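You operate a simulated robot arm through the tools that you are given. There is no shell and no other tool. Be economical: measure what you need, move in short steps, check, and stop when the job is done.

Carry out the task below with a simulated robot arm. There is one attempt and no reset: what you move stays moved.

TASK
Test the board from the rest at its printed voltage and sort it by the tester's count.
Fine: three rows go in the yellow tray, fewer in the red, lying flat; pins move only with the supply off.

It is judged by the outcome, as a careful person would: the job done as asked, and still so three seconds after it is handed in. It fails if anything else is knocked over, pushed out of place, dropped, spilled or broken.

THE ROBOT
A 7-joint arm with a two-finger parallel gripper, fixed in place. Base frame: the origin is at the foot of the arm, x ahead of it, y to its left, z up; the work surface is at about z = 0. Lengths are in cm, angles in rad, forces in N, time in s.
With the tool pointing down near the work surface it reaches from about 22 to 58 cm from the base axis. Its first joint turns from -1.152 to 1.152 rad. Payload 2.5 kg.
Tool frame: the origin (TCP) lies between the finger pads and is the grasp point; the fingertips stand 2.3 cm ahead of it; z points along the fingers, y is the line along which they close. The gripper opens to 9.4 cm. The fingers are 3.8 cm wide and 1 cm thick; the gripper's body (5.4 by 9.6 cm) begins 3.9 cm behind the TCP.
Orientation is told as [roll, pitch, yaw] about the base's x, y, z axes, in that order, counted from this pose: with the fingers straight down and closing along the base's y, the tool's x points along the base's -x, its y along +y and its z along -z.

THE INTERFACE
- The arm moves only by the tool arm_command. Its argument "steps" is a list that holds one entry, the list of rows, each a list of 7 numbers: the shift along the base's x, y, z in mm, then the turn, a rotation vector about the base's x, y, z in rad, then the gripper command, from -1 (fully open) to 1 (shut), values between in proportion. In form: [[[x, y, z, wx, wy, wz, gripper], ...]]. A call has 1 to 20 rows; each row shifts and turns the commanded pose from where the row before left it. A row lasts 0.2 s, in which the tool goes at most 5 cm and 0.15 rad; a call with a longer step from one row to the next is refused whole, and so is a gripper value outside its range. A pose out of reach is approached as far as the arm can. The call stops where the force on the tool passes 80 N (or 10 N more than at its start, if that is more) or the arm is blocked; 0.2 s more then pass. The fingers move at their own pace (about 10.8 cm/s each) and stop on an object; they squeeze with about 32 N. The grip force told is the motor's: it shows also when the fingers shut on nothing. Time passes only in rows, and 0.2 s behind the last, so rows that do not move let the fingers close. It gives the time, the measured TCP pose, the force on the tool (base axes), the opening and the grip force at its end, in the units of the frame above (readings bear some noise).
- Cameras (640 x 400 px; columns grow to the right, rows downward): "scene" is fixed at [13.14, -41.45, 54.96]; the picture's right is [0.73, -0.68, 0.00], its down [-0.36, -0.39, -0.85] and it looks along [0.58, 0.62, -0.53] (base axes); focal length 338 px, centre (320, 200). "wrist" rides on the gripper at [-3.9, 0, -4.4] in the tool frame; the picture's right is [0.00, -1.00, 0.00], its down [0.97, 0.00, -0.24] and it looks along [0.24, 0.00, 0.97] (tool axes); focal length 218 px, centre (320, 200).
- snapshot(camera): a new picture of that camera. No time passes.
- point_at(camera, pixels): there is no depth. For up to 12 entries [column, row, z] of the newest picture of that camera ("zoom" is the newest enlarged one), the place [x, y] in the base frame at which the ray of that pixel passes the height z, good to about 0.2 cm. No time passes.
- enlarge(camera, box): a new picture of the part [left, top, right, bottom] of that camera's present view, enlarged. No time passes.
- job_done(): hands the job in; it is judged then, once.

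Work in short steps. Measure before you move; look again where a grasp or a placing could have gone wrong, and mend it. You have 80 turns and 54 pictures in all, those below and enlarged ones among them. Open the gripper and draw the arm clear of the work before you hand the job in, unless the task says otherwise; then end with one line.

The tools are called after ">>>" as a command line: name --argument value ..., lists and objects as JSON in quotes. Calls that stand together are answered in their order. arm_command: Moves the arm, as the interface text tells. Its arguments: {"type":"object","properties":{"steps":{"type":"array","items":{"type":"array","items":{"type":"array","items":{"type":"number"}}}}},"required":["steps"]} The other tools are called the same way: snapshot (camera) takes a picture; point_at (camera, pixels) gives the place at which the rays of pixels pass given heights; enlarge (camera, box) takes an enlarged picture of a part of a camera's view; job_done () hands the job in.

At the start:

```text
t: 0.0
ee_pos: [36.7, 13.72, 34.15]
ee_rot: [0.0, -0.001, 0.0]
wrist_force: [-0.6, 1.1, -0.1]
width: 9.38
grip_force: 0.1
```

scene: 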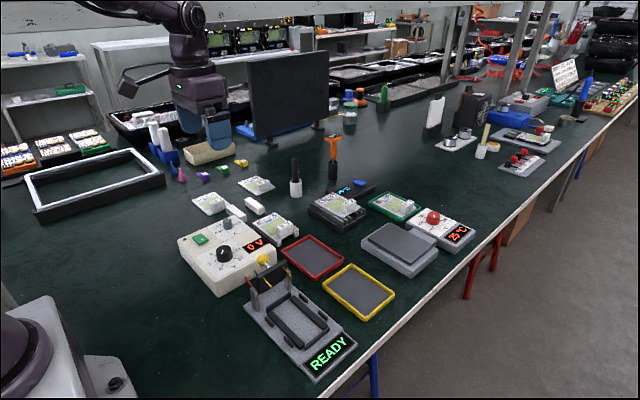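
wrist: 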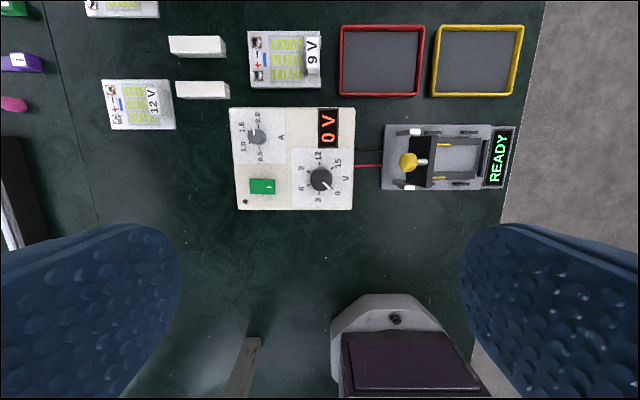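

The bench shows a power supply (230–355, 105–210 wrist), a tester with READY, trays, and several boards. I'll enlarge to read the details.

>>> enlarge --camera "scene" --box '[170, 160, 370, 285]'

>>> enlarge --camera "scene" --box '[220, 240, 380, 390]'

>>> enlarge --camera "wrist" --box '[210, 80, 530, 240]'

>>> enlarge --camera "wrist" --box '[80, 0, 340, 140]'

>>> enlarge --camera "scene" --box '[300, 160, 500, 285]'

```text
3.20 times, centred on (270, 222) of scene
```

zoom: 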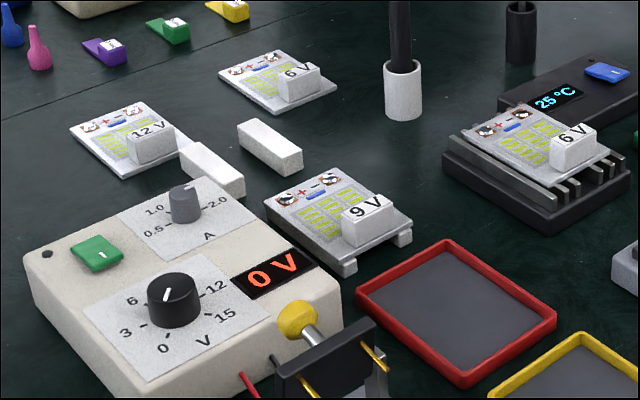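

```text
2.67 times, centred on (300, 315) of scene
```

zoom: 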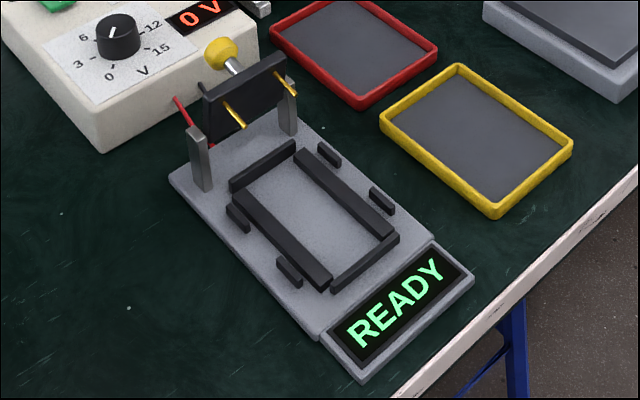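

```text
2.00 times, centred on (370, 160) of wrist
```

zoom: 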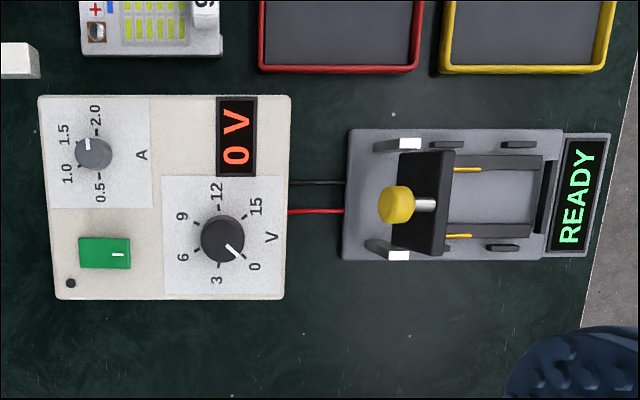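

```text
2.46 times, centred on (210, 70) of wrist
```

zoom: 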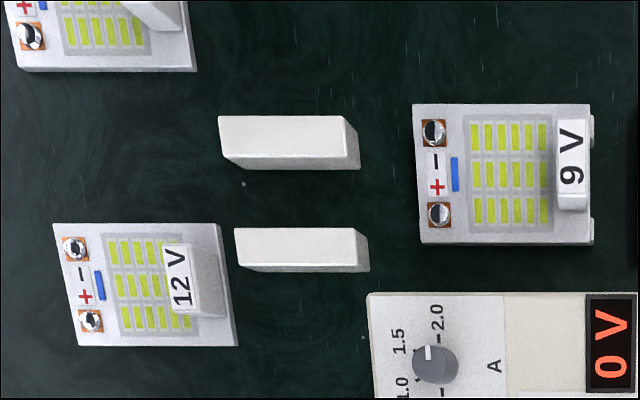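

```text
3.20 times, centred on (400, 222) of scene
```

zoom: 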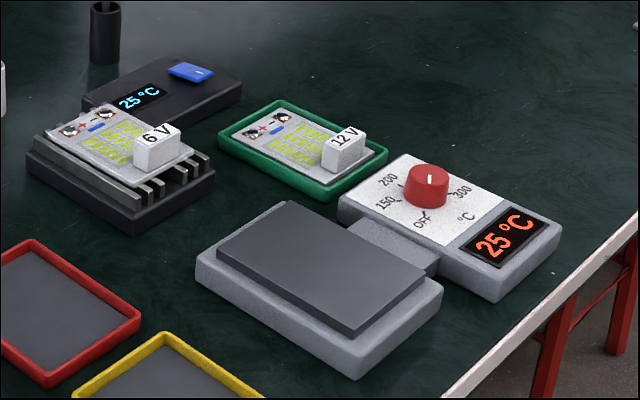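

I'll locate the main items from the wrist picture (board 9 V, knobs, switch, lever, nest, trays).

>>> point_at --camera "wrist" --pixels '[[284, 58, 2], [320, 178, 5], [257, 136, 5], [262, 186, 4.5], [408, 162, 6], [456, 160, 1.5], [382, 60, 0.5], [477, 60, 0.5], [200, 45, 1.5], [203, 90, 1.5], [292, 158, 4]]'

>>> enlarge --camera "scene" --box '[240, 205, 310, 250]'

>>> enlarge --camera "scene" --box '[235, 245, 345, 320]'

```text
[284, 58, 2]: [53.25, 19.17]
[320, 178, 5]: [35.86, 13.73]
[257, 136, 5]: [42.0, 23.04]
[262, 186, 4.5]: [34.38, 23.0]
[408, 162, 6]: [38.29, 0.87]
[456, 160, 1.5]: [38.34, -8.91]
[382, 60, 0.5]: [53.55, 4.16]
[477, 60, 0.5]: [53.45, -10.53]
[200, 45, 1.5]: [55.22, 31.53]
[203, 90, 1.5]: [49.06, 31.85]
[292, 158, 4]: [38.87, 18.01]
```

```text
8.89 times, centred on (275, 228) of scene
```

zoom: 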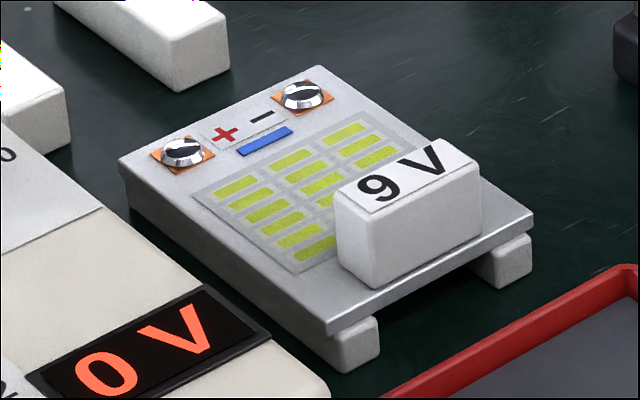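

```text
5.33 times, centred on (290, 282) of scene
```

zoom: 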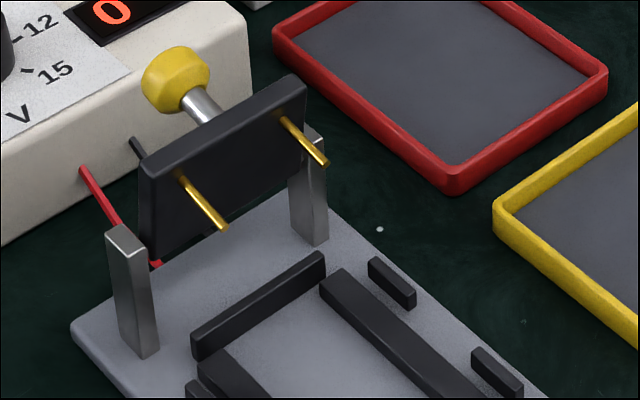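

The 9 V board sits on two white rails (the rest). I'll move closer above it for a precise measurement.

>>> arm_command --steps '[[[28, 8, -30, 0, 0, 0, -1], [28, 8, -30, 0, 0, 0, -1], [28, 8, -30, 0, 0, 0, -1], [29, 9, -30, 0, 0, 0, -1], [0, 0, 0, 0, 0, 0, -1]]]'

>>> snapshot --camera "wrist"

```text
t: 1.2
ee_pos: [47.87, 16.78, 22.04]
ee_rot: [0.0, -0.001, 0.002]
wrist_force: [0.1, 0.2, 0.0]
width: 9.39
grip_force: 0.2
```

```text
44 pictures are left
```

wrist: 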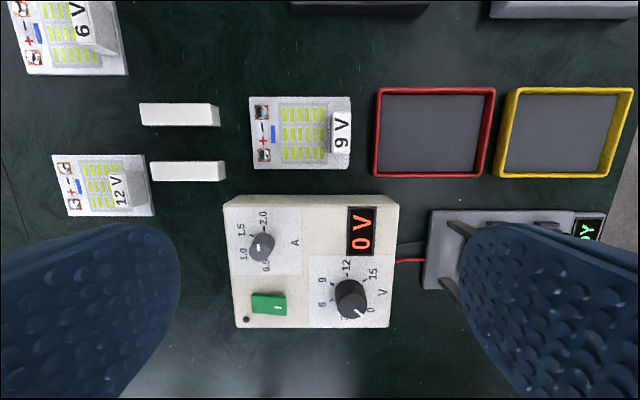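

>>> enlarge --camera "wrist" --box '[240, 85, 368, 181]'

>>> enlarge --camera "wrist" --box '[220, 190, 400, 330]'

```text
4.17 times, centred on (304, 133) of wrist
```

zoom: 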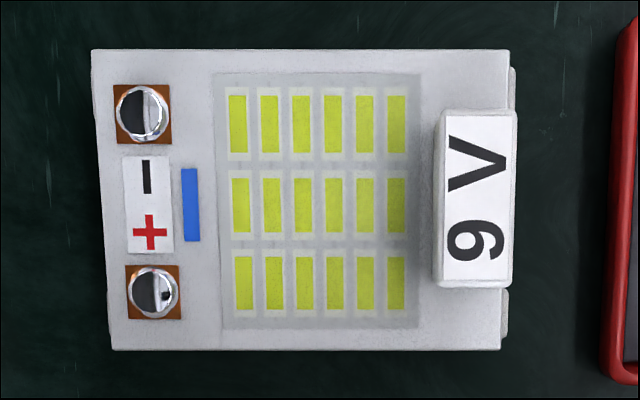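

```text
2.86 times, centred on (310, 260) of wrist
```

zoom: 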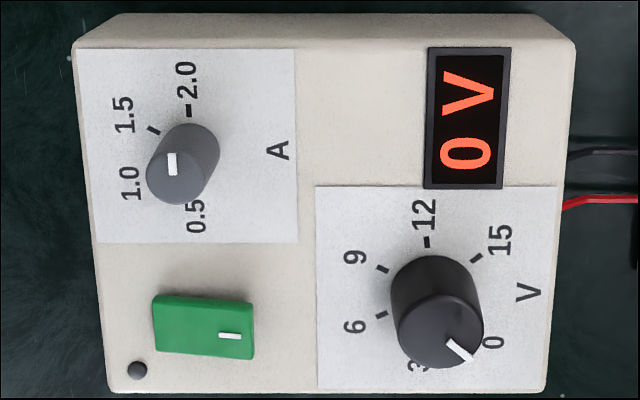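

I'll triangulate heights by comparing scene and wrist rays for the same features.

>>> point_at --camera "scene" --pixels '[[252.5, 223, 1], [252.5, 223, 2], [299, 228.9, 1], [299, 228.9, 2], [284.6, 225, 2], [284.6, 225, 4], [269.7, 243.7, 3], [269.7, 243.7, 5], [222.5, 249, 4], [222.5, 249, 7], [230, 218.5, 4], [230, 218.5, 7]]'

>>> point_at --camera "wrist" --pixels '[[254.4, 169, 1], [254.4, 169, 2], [349.1, 97, 1], [349.1, 97, 2], [341.9, 132.3, 2], [341.9, 132.3, 4], [375.5, 207, 3], [375.5, 207, 5], [351, 305, 4], [351, 305, 7], [260, 248, 4], [260, 248, 7]]'

```text
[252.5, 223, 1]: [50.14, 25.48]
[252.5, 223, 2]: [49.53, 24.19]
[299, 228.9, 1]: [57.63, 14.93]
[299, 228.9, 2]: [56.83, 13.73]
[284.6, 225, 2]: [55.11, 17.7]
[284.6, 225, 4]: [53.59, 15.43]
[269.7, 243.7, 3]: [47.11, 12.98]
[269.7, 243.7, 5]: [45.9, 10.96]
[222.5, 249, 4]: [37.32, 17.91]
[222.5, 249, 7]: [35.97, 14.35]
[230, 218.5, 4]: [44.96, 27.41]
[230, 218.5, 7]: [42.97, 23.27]
```

```text
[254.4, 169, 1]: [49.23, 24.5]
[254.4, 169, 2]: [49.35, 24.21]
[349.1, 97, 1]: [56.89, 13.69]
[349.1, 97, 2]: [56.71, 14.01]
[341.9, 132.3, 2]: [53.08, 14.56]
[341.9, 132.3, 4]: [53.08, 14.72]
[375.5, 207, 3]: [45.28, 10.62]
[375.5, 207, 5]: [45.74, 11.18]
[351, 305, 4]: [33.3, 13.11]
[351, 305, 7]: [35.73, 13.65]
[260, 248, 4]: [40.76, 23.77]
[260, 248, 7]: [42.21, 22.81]
```

Board: top z≈1.95, centre ≈(53.0,19.1), handle ≈(53.1,14.8) top z≈4.5. V knob ≈(35.9,13.7), top ≈7.3. Now I go look at the tester closely.

>>> arm_command --steps '[[[-25, -40, 0, 0, 0, 0, -1], [-25, -40, 0, 0, 0, 0, -1], [-25, -40, 0, 0, 0, 0, -1], [-25, -40, 0, 0, 0, 0, -1], [-25, -40, 0, 0, 0, 0, -1], [-25, -20, 0, 0, 0, 0, -1], [0, 0, 0, 0, 0, 0, -1]]]'

>>> snapshot --camera "wrist"

>>> enlarge --camera "wrist" --box '[240, 70, 416, 180]'

>>> snapshot --camera "scene"

```text
t: 2.8
ee_pos: [33.1, -4.98, 22.36]
ee_rot: [0.0, 0.0, 0.001]
wrist_force: [0.0, 0.3, -0.5]
width: 9.41
grip_force: 0.1
```

```text
41 pictures are left
```

wrist: 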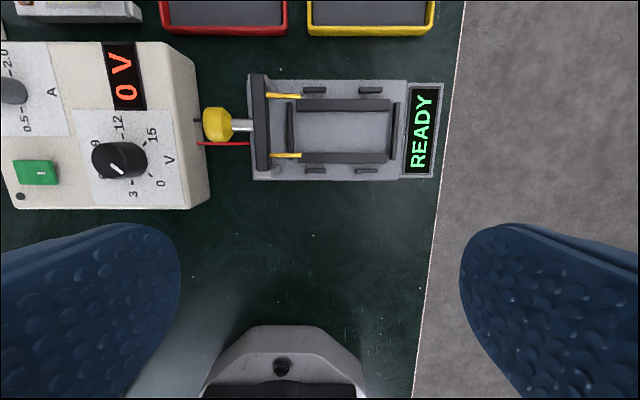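

```text
3.64 times, centred on (328, 125) of wrist
```

zoom: 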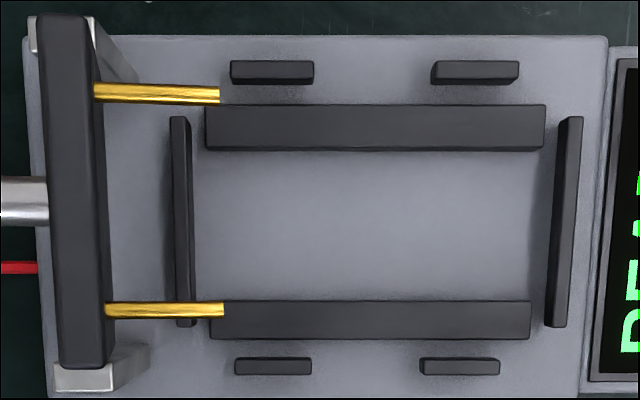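

```text
39 pictures are left
```

scene: 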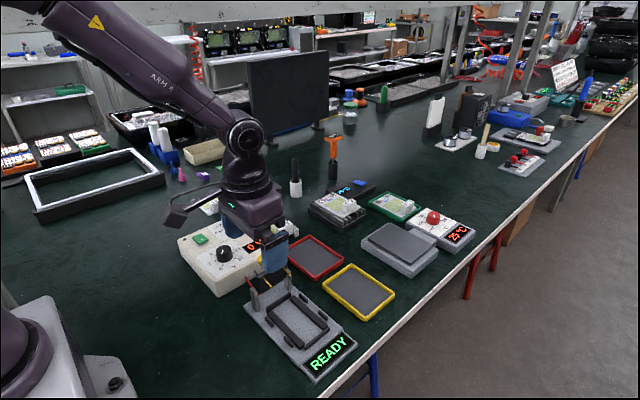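

>>> point_at --camera "scene" --pixels '[[290.6, 295.1, 1], [290.6, 295.1, 3], [304.9, 346.1, 1], [304.9, 346.1, 3], [291.3, 275.6, 4], [291.3, 275.6, 7], [272.4, 287.8, 4], [272.4, 287.8, 7], [262.8, 260, 5], [262.8, 260, 8]]'

>>> point_at --camera "wrist" --pixels '[[289.5, 102.2, 1], [289.5, 102.2, 3], [392.8, 159.6, 1], [392.8, 159.6, 3], [300.3, 96.7, 4], [300.3, 96.7, 7], [301.6, 155.2, 4], [301.6, 155.2, 7], [217, 125, 5], [217, 125, 8]]'

>>> enlarge --camera "scene" --box '[235, 275, 363, 355]'

```text
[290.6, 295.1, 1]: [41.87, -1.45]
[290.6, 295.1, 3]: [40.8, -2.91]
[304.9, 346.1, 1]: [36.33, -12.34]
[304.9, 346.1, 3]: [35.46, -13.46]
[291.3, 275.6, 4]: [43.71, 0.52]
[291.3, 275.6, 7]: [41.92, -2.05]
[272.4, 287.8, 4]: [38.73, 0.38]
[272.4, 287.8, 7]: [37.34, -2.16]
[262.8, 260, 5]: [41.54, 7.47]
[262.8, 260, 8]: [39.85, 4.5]
```

```text
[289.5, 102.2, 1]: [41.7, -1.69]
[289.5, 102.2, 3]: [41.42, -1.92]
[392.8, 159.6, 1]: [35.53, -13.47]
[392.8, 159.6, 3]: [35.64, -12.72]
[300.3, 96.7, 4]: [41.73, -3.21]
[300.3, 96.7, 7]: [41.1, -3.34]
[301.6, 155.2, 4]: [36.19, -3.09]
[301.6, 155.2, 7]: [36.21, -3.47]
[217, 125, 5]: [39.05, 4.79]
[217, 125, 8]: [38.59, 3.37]
```

```text
5.00 times, centred on (299, 315) of scene
```

zoom: 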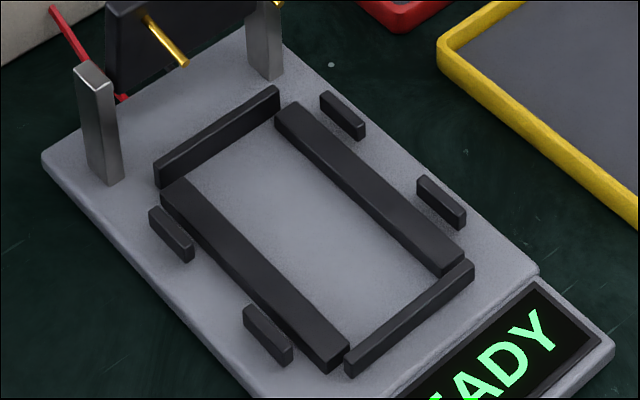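

>>> enlarge --camera "wrist" --box '[340, 80, 420, 180]'

>>> enlarge --camera "wrist" --box '[270, 80, 350, 180]'

```text
4.00 times, centred on (380, 130) of wrist
```

zoom: 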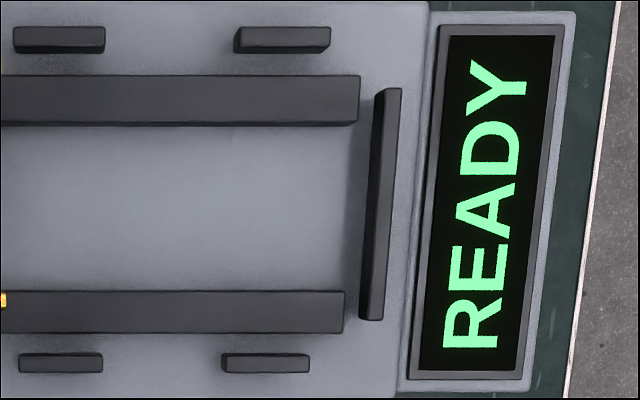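

```text
4.00 times, centred on (310, 130) of wrist
```

zoom: 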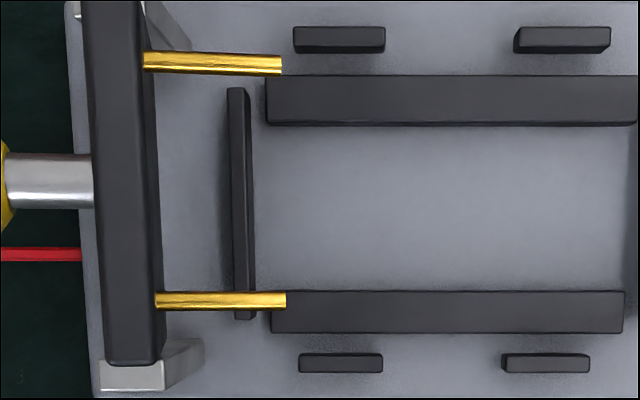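

>>> point_at --camera "wrist" --pixels '[[395.25, 131.25, 2], [391.75, 131.25, 1], [291.5, 131.25, 2], [293.25, 131.25, 1], [315, 91.5, 1.5], [315, 168.5, 1.5], [370, 91.5, 1.5], [365, 168.5, 1.5], [297, 99, 1.5], [386, 163, 1.5], [293, 96, 1], [316, 131, 1]]'

```text
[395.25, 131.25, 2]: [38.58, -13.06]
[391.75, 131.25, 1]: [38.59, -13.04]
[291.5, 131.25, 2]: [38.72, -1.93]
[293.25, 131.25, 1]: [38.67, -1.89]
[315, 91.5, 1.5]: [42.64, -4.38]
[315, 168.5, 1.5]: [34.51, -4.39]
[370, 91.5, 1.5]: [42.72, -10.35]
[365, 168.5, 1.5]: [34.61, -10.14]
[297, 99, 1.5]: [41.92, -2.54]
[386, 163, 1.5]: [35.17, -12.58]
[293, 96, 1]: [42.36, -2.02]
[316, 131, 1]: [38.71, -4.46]
```

Nest interior centre ≈(38.6,-7.5). Now I go above the board's handle to verify and grasp.

>>> arm_command --steps '[[[29, 28, 0, 0, 0, 0, -1], [29, 28, 0, 0, 0, 0, -1], [29, 28, 0, 0, 0, 0, -1], [29, 28, 0, 0, 0, 0, -1], [29, 28, 0, 0, 0, 0, -1], [29, 28, -30, 0, 0, 0, 0], [26, 30, -40, 0, 0, 0, 0], [0, 0, -30, 0, 0, 0, 0], [0, 0, 0, 0, 0, 0, 0]]]'

>>> snapshot --camera "wrist"

```text
refused: row 6 steps farther than a row can; nothing moved
```

```text
35 pictures are left
```

wrist: 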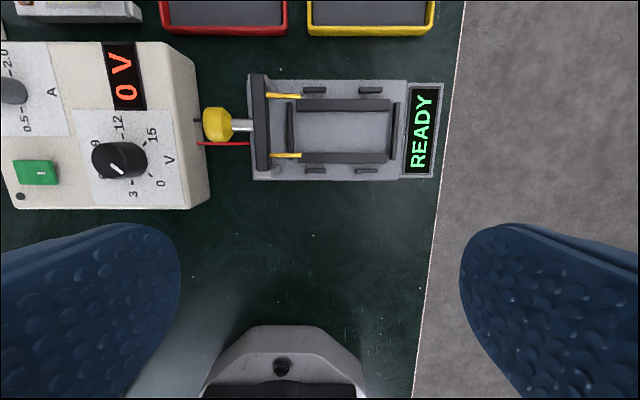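

>>> arm_command --steps '[[[29, 28, 0, 0, 0, 0, -1], [29, 28, 0, 0, 0, 0, -1], [29, 28, 0, 0, 0, 0, -1], [29, 28, 0, 0, 0, 0, -1], [29, 28, 0, 0, 0, 0, -1], [29, 28, 0, 0, 0, 0, 0], [26, 30, -20, 0, 0, 0, 0], [0, 0, -45, 0, 0, 0, 0], [0, 0, -35, 0, 0, 0, 0], [0, 0, 0, 0, 0, 0, 0]]]'

>>> snapshot --camera "wrist"

>>> snapshot --camera "scene"

```text
t: 5.0
ee_pos: [52.86, 14.82, 12.19]
ee_rot: [-0.001, -0.001, 0.0]
wrist_force: [0.4, 0.4, 0.9]
width: 4.7
grip_force: 0.0
```

```text
34 pictures are left
```

wrist: 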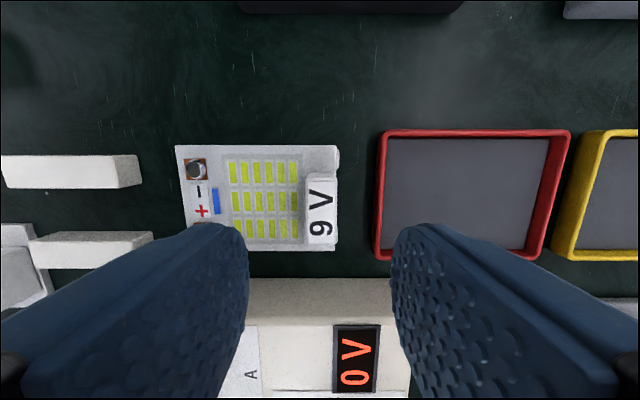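

```text
33 pictures are left
```

scene: 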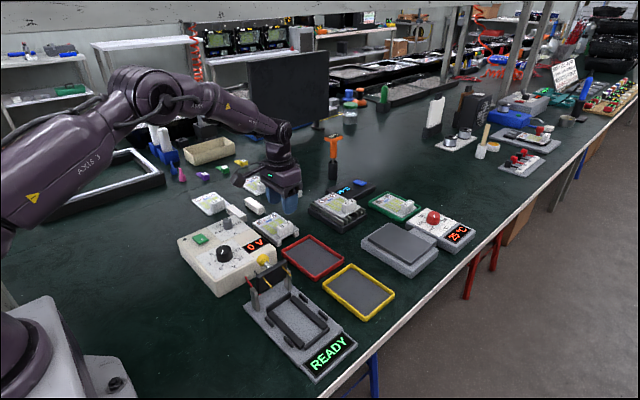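

>>> point_at --camera "wrist" --pixels '[[322, 210, 4.5], [308, 210, 4.5], [336, 210, 4.5], [322, 178, 4.5], [322, 242, 4.5], [175, 146, 1.95], [338, 250, 1.95], [378, 131, 1]]'

```text
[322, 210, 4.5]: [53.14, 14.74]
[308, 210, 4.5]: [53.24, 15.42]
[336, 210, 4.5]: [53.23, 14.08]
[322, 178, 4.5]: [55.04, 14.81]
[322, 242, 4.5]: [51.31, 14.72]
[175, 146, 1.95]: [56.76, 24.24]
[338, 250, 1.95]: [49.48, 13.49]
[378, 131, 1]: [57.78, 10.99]
```

Handle centre ≈(53.15,14.75); descend so the tips stop about 0.4 cm above the board and close.

>>> arm_command --steps '[[[3, -1, -25, 0, 0, 0, 0], [0, 0, -25, 0, 0, 0, 0], [0, 0, -15, 0, 0, 0, 0], [0, 0, -9, 0, 0, 0, 0], [0, 0, 0, 0, 0, 0, 0], [0, 0, 0, 0, 0, 0, 1], [0, 0, 0, 0, 0, 0, 1], [0, 0, 0, 0, 0, 0, 1]]]'

```text
t: 6.8
ee_pos: [53.21, 14.64, 4.8]
ee_rot: [0.0, 0.0, 0.0]
wrist_force: [0.1, 0.2, -0.2]
width: 1.73
grip_force: 32.4
```

Gripped at 1.73 cm. Lift straight up and check for tilt/slip.

>>> arm_command --steps '[[[0, 0, 10, 0, 0, 0, 1], [0, 0, 20, 0, 0, 0, 1], [0, 0, 30, 0, 0, 0, 1], [0, 0, 30, 0, 0, 0, 1], [0, 0, 30, 0, 0, 0, 1], [0, 0, 0, 0, 0, 0, 1]]]'

>>> snapshot --camera "wrist"

>>> enlarge --camera "scene" --box '[200, 130, 360, 230]'

```text
t: 8.2
ee_pos: [53.32, 14.55, 16.91]
ee_rot: [-0.001, 0.0, 0.001]
wrist_force: [-0.6, 0.1, -1.1]
width: 1.74
grip_force: 32.3
```

```text
32 pictures are left
```

wrist: 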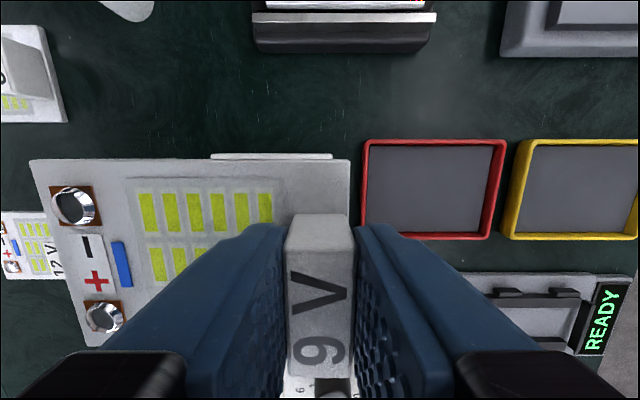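

```text
4.00 times, centred on (280, 180) of scene
```

zoom: 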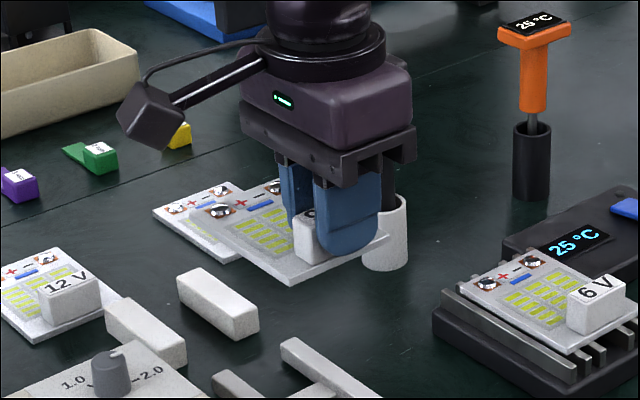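

Board is level. Measure board edges relative to TCP at its held height (top z≈14.05).

>>> point_at --camera "wrist" --pixels '[[31, 160, 14.05], [349, 160, 14.05], [78, 346, 14.05], [75, 206, 14.05], [103, 317, 14.05]]'

```text
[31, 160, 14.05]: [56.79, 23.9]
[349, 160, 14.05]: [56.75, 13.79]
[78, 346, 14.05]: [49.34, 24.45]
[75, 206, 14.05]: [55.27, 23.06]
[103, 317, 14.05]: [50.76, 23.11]
```

Board held with its centre 4.35 cm to +y of the TCP. The raised pins overhang the nest (tips y≈-3.4, z≈8.4), so I'll lower it outside in -y, then slide in under them. First carry over.

>>> arm_command --steps '[[[-18, -33, 0, 0, 0, 0, 1], [-18, -33, 0, 0, 0, 0, 1], [-18, -33, 0, 0, 0, 0, 1], [-18, -33, 0, 0, 0, 0, 1], [-18, -33, 0, 0, 0, 0, 1], [-18, -33, 0, 0, 0, 0, 1], [-18, -33, 0, 0, 0, 0, 1], [-19, -33, 0, 0, 0, 0, 1], [0, -28, 0, 0, 0, 0, 1], [0, 0, -30, 0, 0, 0, 1], [0, 0, 0, 0, 0, 0, 1]]]'

>>> snapshot --camera "wrist"

>>> enlarge --camera "scene" --box '[220, 230, 380, 380]'

```text
t: 10.6
ee_pos: [38.65, -14.47, 13.6]
ee_rot: [0.0, 0.0, 0.0]
wrist_force: [-0.1, -0.2, -1.4]
width: 1.76
grip_force: 32.4
```

```text
30 pictures are left
```

wrist: 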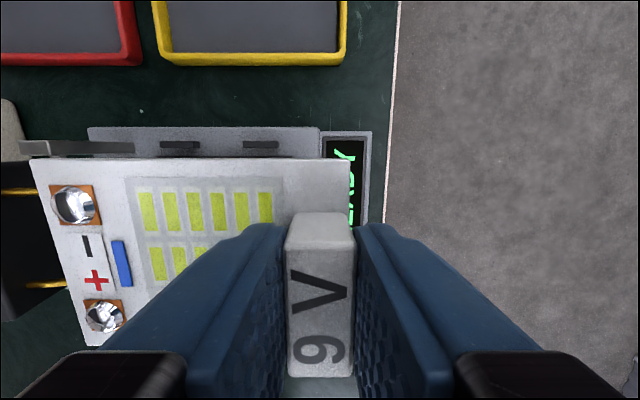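

```text
2.67 times, centred on (300, 305) of scene
```

zoom: 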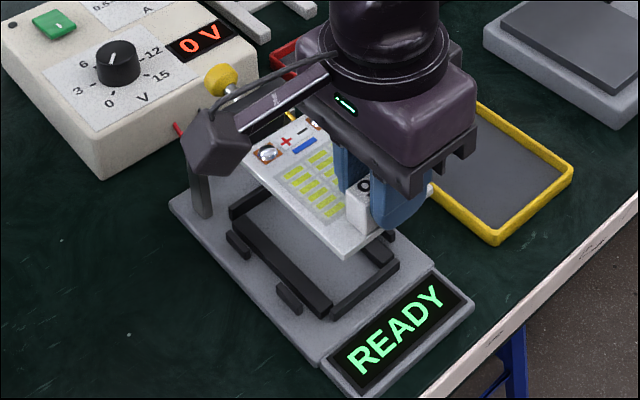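

Clear of the pins (board edge y≈-5). Lower to TCP z≈7.6, slide +y under the pins, check.

>>> arm_command --steps '[[[2, 0, -20, 0, 0, 0, 1], [0, 0, -20, 0, 0, 0, 1], [0, 0, -20, 0, 0, 0, 1], [0, 0, 0, 0, 0, 0, 1], [0, 13, 0, 0, 0, 0, 1], [0, 13, 0, 0, 0, 0, 1], [0, 0, 0, 0, 0, 0, 1]]]'

>>> enlarge --camera "scene" --box '[230, 250, 350, 350]'

>>> snapshot --camera "wrist"

```text
t: 12.2
ee_pos: [38.94, -12.05, 7.73]
ee_rot: [0.001, -0.001, 0.0]
wrist_force: [-0.7, 0.3, -1.7]
width: 1.74
grip_force: 31.8
```

```text
4.00 times, centred on (290, 300) of scene
```

zoom: 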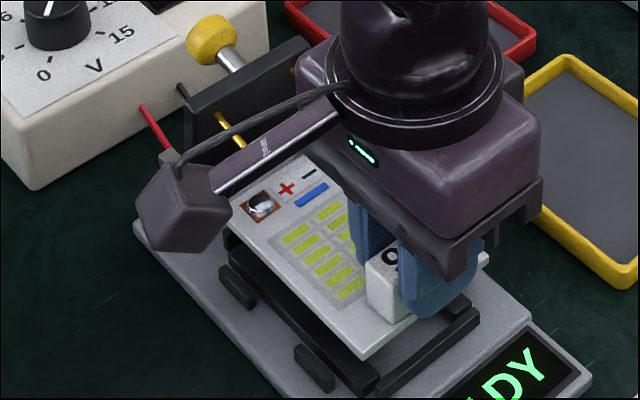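

```text
27 pictures are left
```

wrist: 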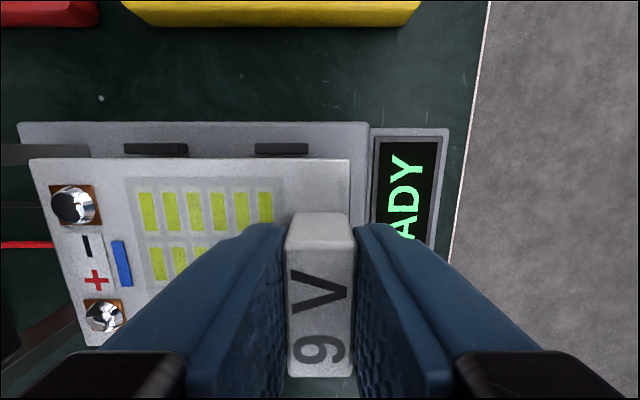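

Move +2 mm in y and descend in small steps, watching for contact.

>>> arm_command --steps '[[[-1, 2, -8, 0, 0, 0, 1], [0, 0, -8, 0, 0, 0, 1], [0, 0, -6, 0, 0, 0, 1], [0, 0, -3, 0, 0, 0, 1], [0, 0, 0, 0, 0, 0, 1]]]'

>>> enlarge --camera "scene" --box '[240, 265, 340, 345]'

```text
t: 13.4
ee_pos: [38.85, -11.81, 5.37]
ee_rot: [0.001, 0.001, -0.001]
wrist_force: [-0.4, -0.6, -0.6]
width: 1.74
grip_force: 32.0
```

```text
5.00 times, centred on (290, 305) of scene
```

zoom: 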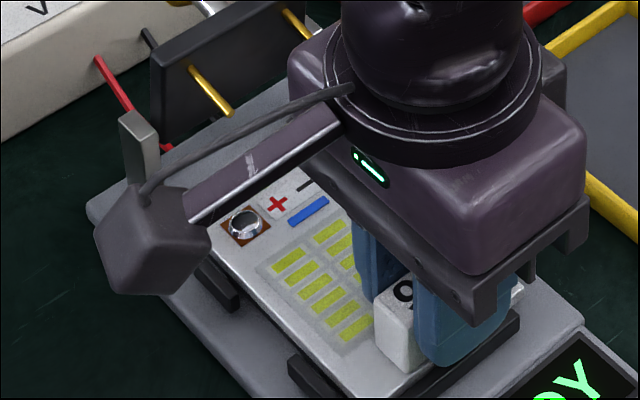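

Positioned inside the stops; continue down in 2 mm steps until contact.

>>> arm_command --steps '[[[0, 0, -2, 0, 0, 0, 1], [0, 0, -2, 0, 0, 0, 1], [0, 0, 0, 0, 0, 0, 1]]]'

>>> arm_command --steps '[[[0, 0, -2, 0, 0, 0, 1], [0, 0, 0, 0, 0, 0, 1]]]'

>>> arm_command --steps '[[[0, 0, -2, 0, 0, 0, 1], [0, 0, 0, 0, 0, 0, 1]]]'

```text
t: 14.2
ee_pos: [38.93, -11.7, 5.05]
ee_rot: [0.001, -0.002, 0.001]
wrist_force: [-6.2, 2.4, 29.2]
width: 1.75
grip_force: 32.2
```

```text
t: 14.8
ee_pos: [38.94, -11.8, 4.73]
ee_rot: [-0.001, -0.004, 0.0]
wrist_force: [-1.5, 1.6, 29.5]
width: 1.74
grip_force: 32.2
```

```text
t: 15.4
ee_pos: [39.05, -11.79, 4.6]
ee_rot: [0.0, -0.005, 0.0]
wrist_force: [-4.1, 3.2, 44.7]
width: 1.75
grip_force: 31.9
```

Contact at z≈5.05 (29 N). Relieve the press, open, and lift off to look.

>>> arm_command --steps '[[[0, 0, 4, 0, 0, 0, 1], [0, 0, 0, 0, 0, 0, 0.3], [0, 0, 0, 0, 0, 0, 0.3], [0, 0, 20, 0, 0, 0, 0.3], [0, 0, 40, 0, 0, 0, 0.3], [-20, 0, 40, 0, 0, 0, 0.3], [-20, 30, 30, 0, 0, 0, 0], [-20, 30, 30, 0, 0, 0, 0], [0, 0, 0, 0, 0, 0, 0]]]'

>>> snapshot --camera "wrist"

>>> enlarge --camera "scene" --box '[220, 245, 360, 375]'

```text
t: 17.4
ee_pos: [32.86, -5.65, 20.87]
ee_rot: [0.0, 0.0, 0.0]
wrist_force: [1.2, -0.2, 0.5]
width: 4.72
grip_force: 0.1
```

```text
25 pictures are left
```

wrist: 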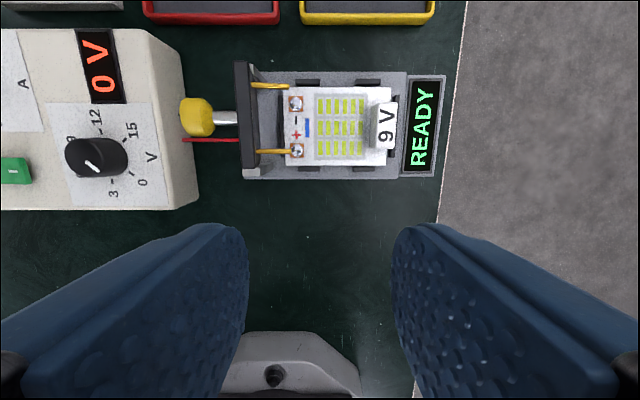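

```text
3.08 times, centred on (290, 310) of scene
```

zoom: 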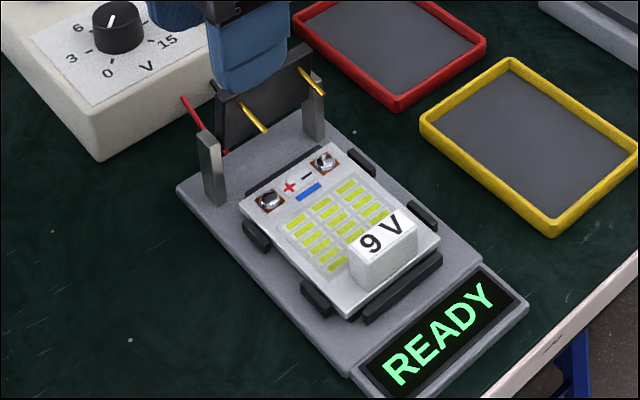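

>>> enlarge --camera "wrist" --box '[260, 70, 420, 190]'

>>> enlarge --camera "scene" --box '[265, 290, 335, 350]'

```text
3.33 times, centred on (340, 130) of wrist
```

zoom: 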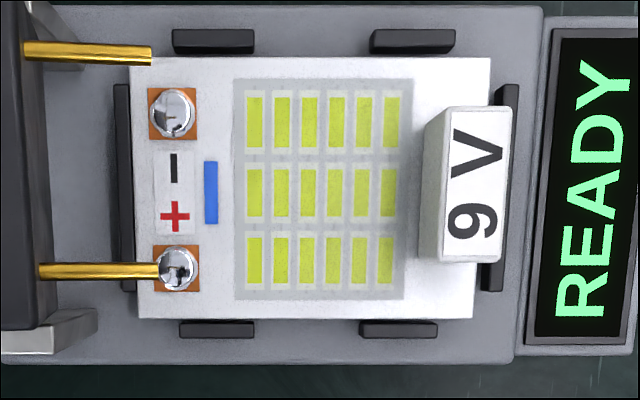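

```text
6.67 times, centred on (300, 320) of scene
```

zoom: 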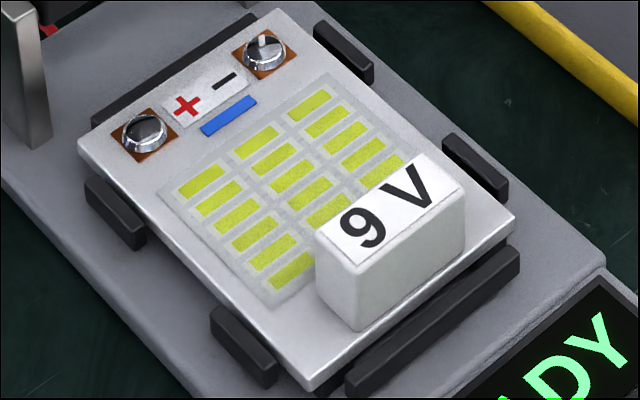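

Board seems well centred in the nest. Check pad vs pin geometry and knob position with this view.

>>> point_at --camera "wrist" --pixels '[[295.6, 103.6, 2.3], [297.4, 150.4, 2.3], [289.5, 86, 8.5], [292, 151.3, 8.5], [196, 116, 9.5], [196, 116, 8.5], [238, 62, 9], [258, 168, 9]]'

```text
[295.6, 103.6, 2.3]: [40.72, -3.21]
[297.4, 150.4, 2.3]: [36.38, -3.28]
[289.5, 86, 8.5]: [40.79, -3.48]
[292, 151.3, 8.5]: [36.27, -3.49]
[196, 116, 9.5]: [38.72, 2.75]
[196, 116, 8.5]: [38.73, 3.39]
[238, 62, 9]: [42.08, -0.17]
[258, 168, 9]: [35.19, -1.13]
```

Pads and pins align in x within 1 mm. Now go behind the lever knob (at ≈(38.7,2.8,9.5)) with closed fingers.

>>> arm_command --steps '[[[15, 30, 0, 0, 0, 0, 1], [15, 30, 0, 0, 0, 0, 1], [15, 30, 0, 0, 0, 0, 1], [13, 27, 0, 0, 0, 0, 1], [0, 0, -40, 0, 0, 0, 1], [0, 0, -40, 0, 0, 0, 1], [0, 0, -22, 0, 0, 0, 1], [0, 0, 0, 0, 0, 0, 1]]]'

>>> enlarge --camera "scene" --box '[210, 210, 350, 310]'

```text
t: 19.2
ee_pos: [38.94, 6.04, 10.59]
ee_rot: [0.0, -0.001, 0.0]
wrist_force: [0.3, -0.5, -0.1]
width: 0.02
grip_force: 32.1
```

```text
4.00 times, centred on (280, 260) of scene
```

zoom: 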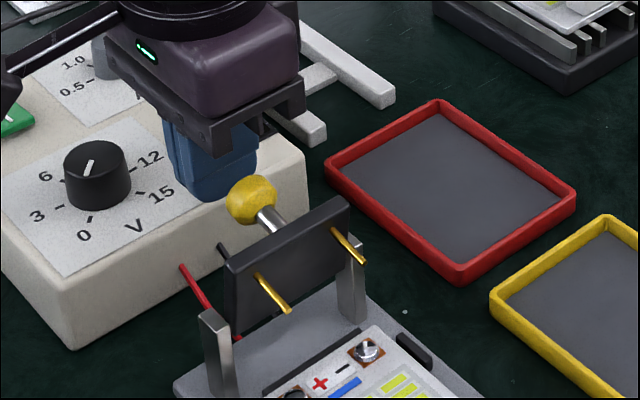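

Before touching the pins, confirm the supply switch state.

>>> enlarge --camera "scene" --box '[180, 222, 236, 257]'

```text
11.43 times, centred on (208, 240) of scene
```

zoom: 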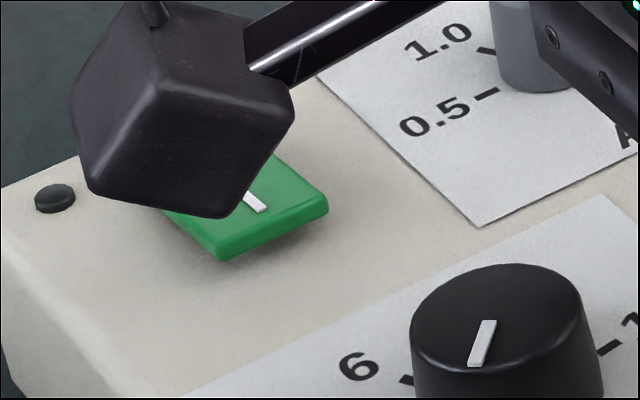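

Rocker's "I" end is up and the lamp is dark: off. Push the knob towards -y in small steps.

>>> arm_command --steps '[[[-2, -12, 0, 0, 0, 0, 1], [0, -10, 0, 0, 0, 0, 1], [0, -10, 0, 0, 0, 0, 1], [0, -10, 0, 0, 0, 0, 1], [0, -10, 0, 0, 0, 0, 1], [0, 0, 0, 0, 0, 0, 1]]]'

>>> enlarge --camera "scene" --box '[210, 230, 350, 330]'

```text
t: 20.6
ee_pos: [38.51, 0.67, 10.64]
ee_rot: [0.001, 0.001, 0.001]
wrist_force: [0.2, 0.1, -0.2]
width: 0.0
grip_force: 32.3
```

```text
4.00 times, centred on (280, 280) of scene
```

zoom: 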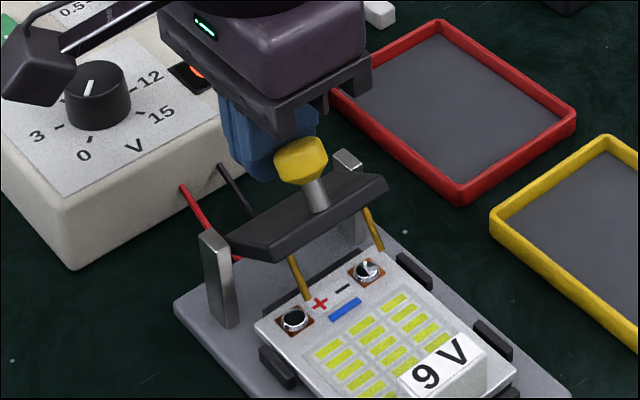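

Rotating as expected. Continue until resistance.

>>> arm_command --steps '[[[0, -8, 0, 0, 0, 0, 1], [0, -8, 0, 0, 0, 0, 1], [0, 0, 0, 0, 0, 0, 1]]]'

>>> enlarge --camera "scene" --box '[210, 230, 350, 330]'

```text
t: 21.4
ee_pos: [38.6, -0.9, 10.73]
ee_rot: [0.002, 0.001, -0.001]
wrist_force: [-0.8, -0.3, -0.4]
width: 0.0
grip_force: 32.0
```

```text
4.00 times, centred on (280, 280) of scene
```

zoom: 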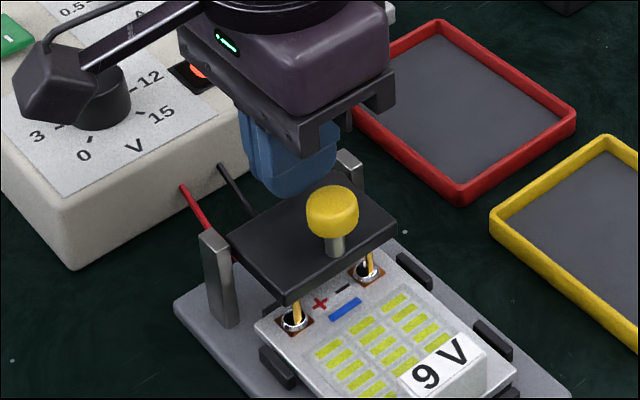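

Pins appear to be on the pads. A little more push to confirm it's at its stop.

>>> arm_command --steps '[[[0, -5, 0, 0, 0, 0, 1], [0, -4, 0, 0, 0, 0, 1], [0, 0, 0, 0, 0, 0, 1]]]'

>>> enlarge --camera "scene" --box '[240, 260, 340, 330]'

```text
t: 22.2
ee_pos: [38.52, -1.63, 10.71]
ee_rot: [-0.002, -0.002, 0.001]
wrist_force: [-0.1, 0.7, 0.5]
width: 0.0
grip_force: 31.9
```

```text
5.71 times, centred on (290, 295) of scene
```

zoom: 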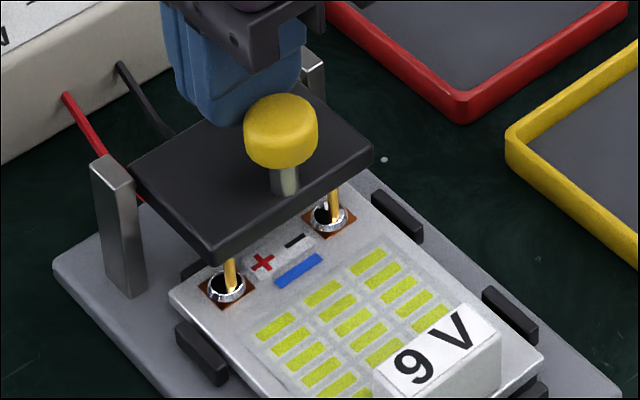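

Pins are resting on the pads. Back off, rise, and view the voltage dial from above.

>>> arm_command --steps '[[[0, 30, 0, 0, 0, 0, 0.2], [0, 10, 30, 0, 0, 0, 0.2], [0, 30, 35, 0, 0, 0, 0.2], [-15, 40, 0, 0, 0, 0, 0.2], [-20, 40, 0, 0, 0, 0, 0.2], [-20, 3, 0, 0, 0, 0, 0.2], [0, 0, 0, 0, 0, 0, 0.2]]]'

>>> enlarge --camera "wrist" --box '[180, 60, 420, 210]'

```text
t: 23.8
ee_pos: [32.88, 13.59, 17.26]
ee_rot: [0.0, 0.003, 0.0]
wrist_force: [-0.3, -0.4, 0.0]
width: 3.77
grip_force: 0.0
```

```text
2.67 times, centred on (300, 135) of wrist
```

zoom: 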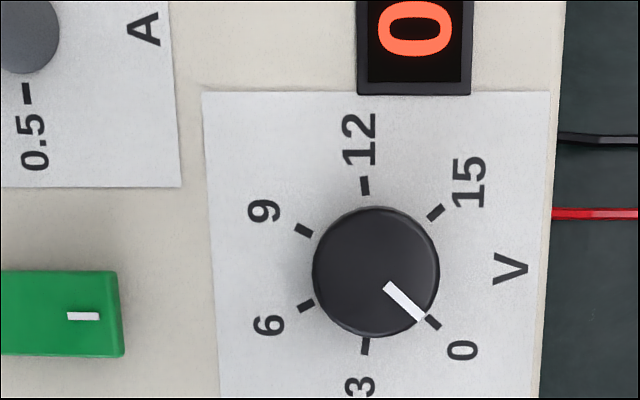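

>>> point_at --camera "zoom" --pixels '[[376, 271, 7.4], [433, 322, 4.95], [365, 346, 4.95], [306, 305, 4.95], [303, 230, 4.95], [364, 186, 4.95], [436, 212, 4.95], [387, 285, 7.4], [418, 316, 7.4], [97, 316, 5.5], [3, 312, 5.5], [118, 312, 5.5]]'

```text
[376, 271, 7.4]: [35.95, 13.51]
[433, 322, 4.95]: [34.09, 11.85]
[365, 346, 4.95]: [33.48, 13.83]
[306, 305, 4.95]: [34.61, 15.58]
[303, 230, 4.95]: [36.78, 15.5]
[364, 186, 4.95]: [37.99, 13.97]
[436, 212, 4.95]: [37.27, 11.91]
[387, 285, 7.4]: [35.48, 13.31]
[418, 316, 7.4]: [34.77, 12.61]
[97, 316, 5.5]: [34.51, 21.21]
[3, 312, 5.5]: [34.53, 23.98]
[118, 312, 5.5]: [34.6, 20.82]
```

Dial centre (35.73,13.55), 54° per 3 V: need −162° (−2.83 rad). Pre-turn yaw by +1.41 above the knob, then descend.

>>> arm_command --steps '[[[10, 0, 0, 0, 0, 0.141, 0.2], [10, 0, 0, 0, 0, 0.141, 0.2], [8, 0, 0, 0, 0, 0.141, 0.2], [0, 0, -10, 0, 0, 0.141, 0.2], [0, 0, -10, 0, 0, 0.141, 0.2], [0, 0, -10, 0, 0, 0.141, 0.2], [0, 0, -10, 0, 0, 0.141, 0.2], [0, 0, 0, 0, 0, 0.141, 0.2], [0, 0, 0, 0, 0, 0.141, 0.2], [0, 0, 0, 0, 0, 0.141, 0.2], [0, 0, 0, 0, 0, 0, 0.2]]]'

>>> snapshot --camera "wrist"

```text
t: 26.2
ee_pos: [35.66, 13.66, 13.07]
ee_rot: [0.001, 0.0, 1.412]
wrist_force: [-0.4, 0.2, 0.6]
width: 3.76
grip_force: 0.1
```

```text
15 pictures are left
```

wrist: 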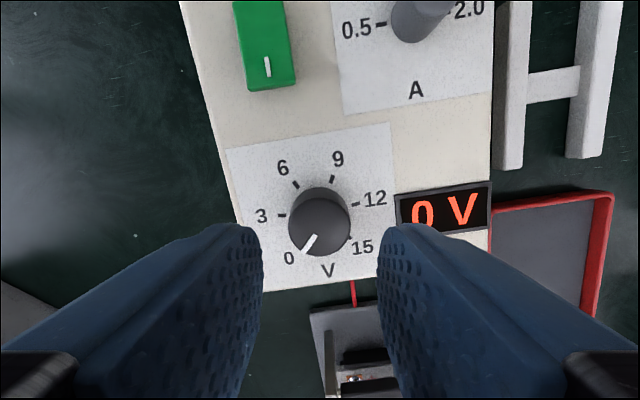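

Knob is centred between the fingers. Descend and close on it.

>>> arm_command --steps '[[[0, -1, -25, 0, 0, 0, 0.2], [0, 0, -20, 0, 0, 0, 0.2], [0, 0, -8, 0, 0, 0, 0.2], [0, 0, 0, 0, 0, 0, 0.2], [0, 0, 0, 0, 0, 0, 1], [0, 0, 0, 0, 0, 0, 1], [0, 0, 0, 0, 0, 0, 1]]]'

```text
t: 27.8
ee_pos: [35.6, 13.45, 7.81]
ee_rot: [0.003, 0.002, 1.412]
wrist_force: [-14.2, 3.3, 6.9]
width: 3.25
grip_force: 45.3
```

Gripped (3.25 cm). Turn −2.83 rad in 20 rows.

>>> arm_command --steps '[[[0, 0, 0, 0, 0, -0.1415, 1], [0, 0, 0, 0, 0, -0.1415, 1], [0, 0, 0, 0, 0, -0.1415, 1], [0, 0, 0, 0, 0, -0.1415, 1], [0, 0, 0, 0, 0, -0.1415, 1], [0, 0, 0, 0, 0, -0.1415, 1], [0, 0, 0, 0, 0, -0.1415, 1], [0, 0, 0, 0, 0, -0.1415, 1], [0, 0, 0, 0, 0, -0.1415, 1], [0, 0, 0, 0, 0, -0.1415, 1], [0, 0, 0, 0, 0, -0.1415, 1], [0, 0, 0, 0, 0, -0.1415, 1], [0, 0, 0, 0, 0, -0.1415, 1], [0, 0, 0, 0, 0, -0.1415, 1], [0, 0, 0, 0, 0, -0.1415, 1], [0, 0, 0, 0, 0, -0.1415, 1], [0, 0, 0, 0, 0, -0.1415, 1], [0, 0, 0, 0, 0, -0.1415, 1], [0, 0, 0, 0, 0, -0.1415, 1], [0, 0, 0, 0, 0, -0.1415, 1]]]'

>>> snapshot --camera "scene"

```text
t: 32.0
ee_pos: [35.67, 13.58, 7.76]
ee_rot: [-0.002, 0.002, -1.423]
wrist_force: [-13.9, 7.3, -10.2]
width: 3.27
grip_force: 44.9
```

```text
14 pictures are left
```

scene: 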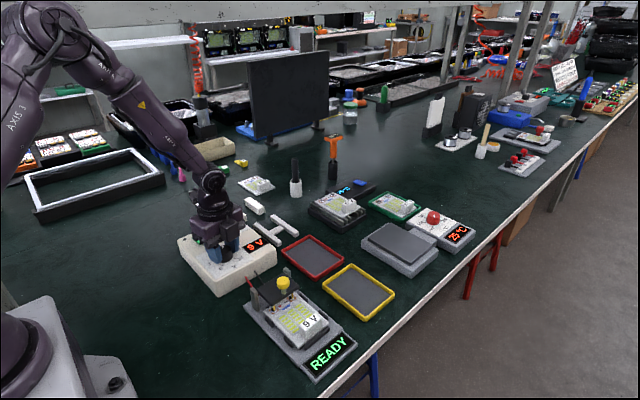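

>>> enlarge --camera "scene" --box '[210, 215, 290, 265]'

```text
8.00 times, centred on (250, 240) of scene
```

zoom: 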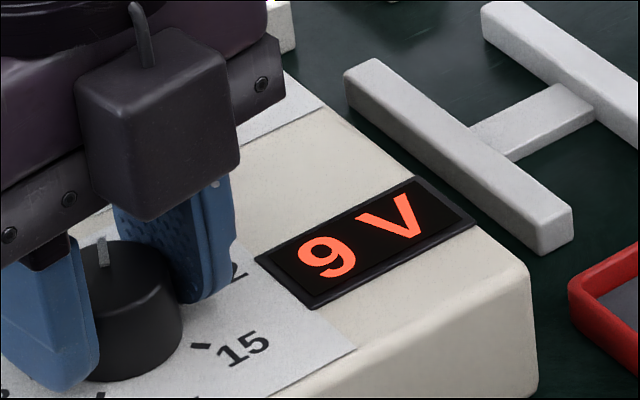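

Display reads 9 V. Release, rise, turn back to yaw 0, and move above the rocker's "I" end (34.5, 21.2).

>>> arm_command --steps '[[[0, 0, 0, 0, 0, 0, 0.1], [0, 0, 0, 0, 0, 0, 0.1], [0, 0, 20, 0, 0, 0, 0.1], [0, 0, 40, 0, 0, 0, 0.1], [-3, 20, 0, 0, 0, 0.142, 1], [-3, 20, 0, 0, 0, 0.142, 1], [-3, 20, 0, 0, 0, 0.142, 1], [-3, 16, 0, 0, 0, 0.142, 1], [0, 0, 0, 0, 0, 0.142, 1], [0, 0, 0, 0, 0, 0.142, 1], [0, 0, 0, 0, 0, 0.142, 1], [0, 0, 0, 0, 0, 0.142, 1], [0, 0, 0, 0, 0, 0.142, 1], [0, 0, 0, 0, 0, 0.142, 1], [0, 0, -30, 0, 0, 0, 1], [0, 0, 0, 0, 0, 0, 1]]]'

>>> enlarge --camera "scene" --box '[170, 210, 266, 270]'

```text
t: 35.4
ee_pos: [34.56, 21.07, 10.89]
ee_rot: [0.002, -0.001, 0.0]
wrist_force: [0.4, 0.4, 0.4]
width: 0.0
grip_force: 32.3
```

```text
6.67 times, centred on (218, 240) of scene
```

zoom: 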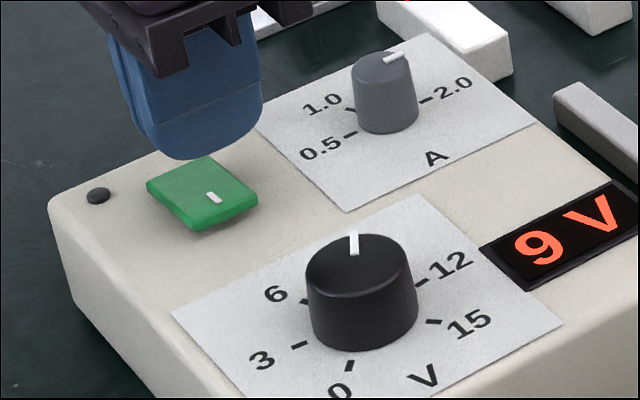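

Tips are above the rocker. Descend to press the "I" end gently.

>>> arm_command --steps '[[[0, 0, -15, 0, 0, 0, 1], [0, 0, -8, 0, 0, 0, 1], [0, 0, -3, 0, 0, 0, 1], [0, 0, 0, 0, 0, 0, 1]]]'

>>> arm_command --steps '[[[0, 0, -2, 0, 0, 0, 1], [0, 0, -2, 0, 0, 0, 1], [0, 0, 0, 0, 0, 0, 1]]]'

```text
t: 36.4
ee_pos: [34.51, 21.07, 8.17]
ee_rot: [0.001, -0.001, 0.0]
wrist_force: [0.5, -1.0, 0.5]
width: 0.0
grip_force: 32.0
```

```text
t: 37.2
ee_pos: [34.57, 21.09, 8.12]
ee_rot: [0.002, -0.001, 0.001]
wrist_force: [-16.2, -13.6, 55.2]
width: 0.03
grip_force: 31.9
```

55 N resistance; check whether it switched.

>>> enlarge --camera "scene" --box '[170, 210, 370, 380]'

```text
2.35 times, centred on (270, 295) of scene
```

zoom: 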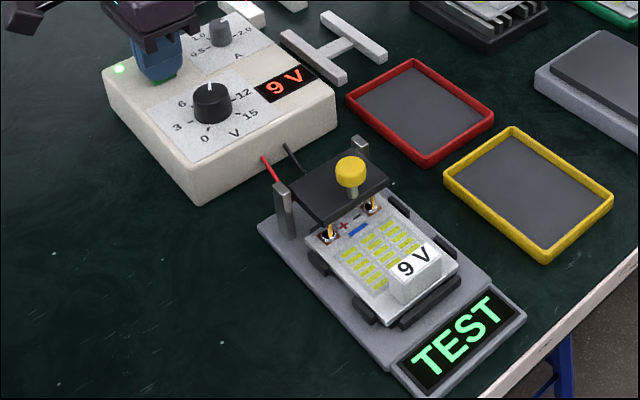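

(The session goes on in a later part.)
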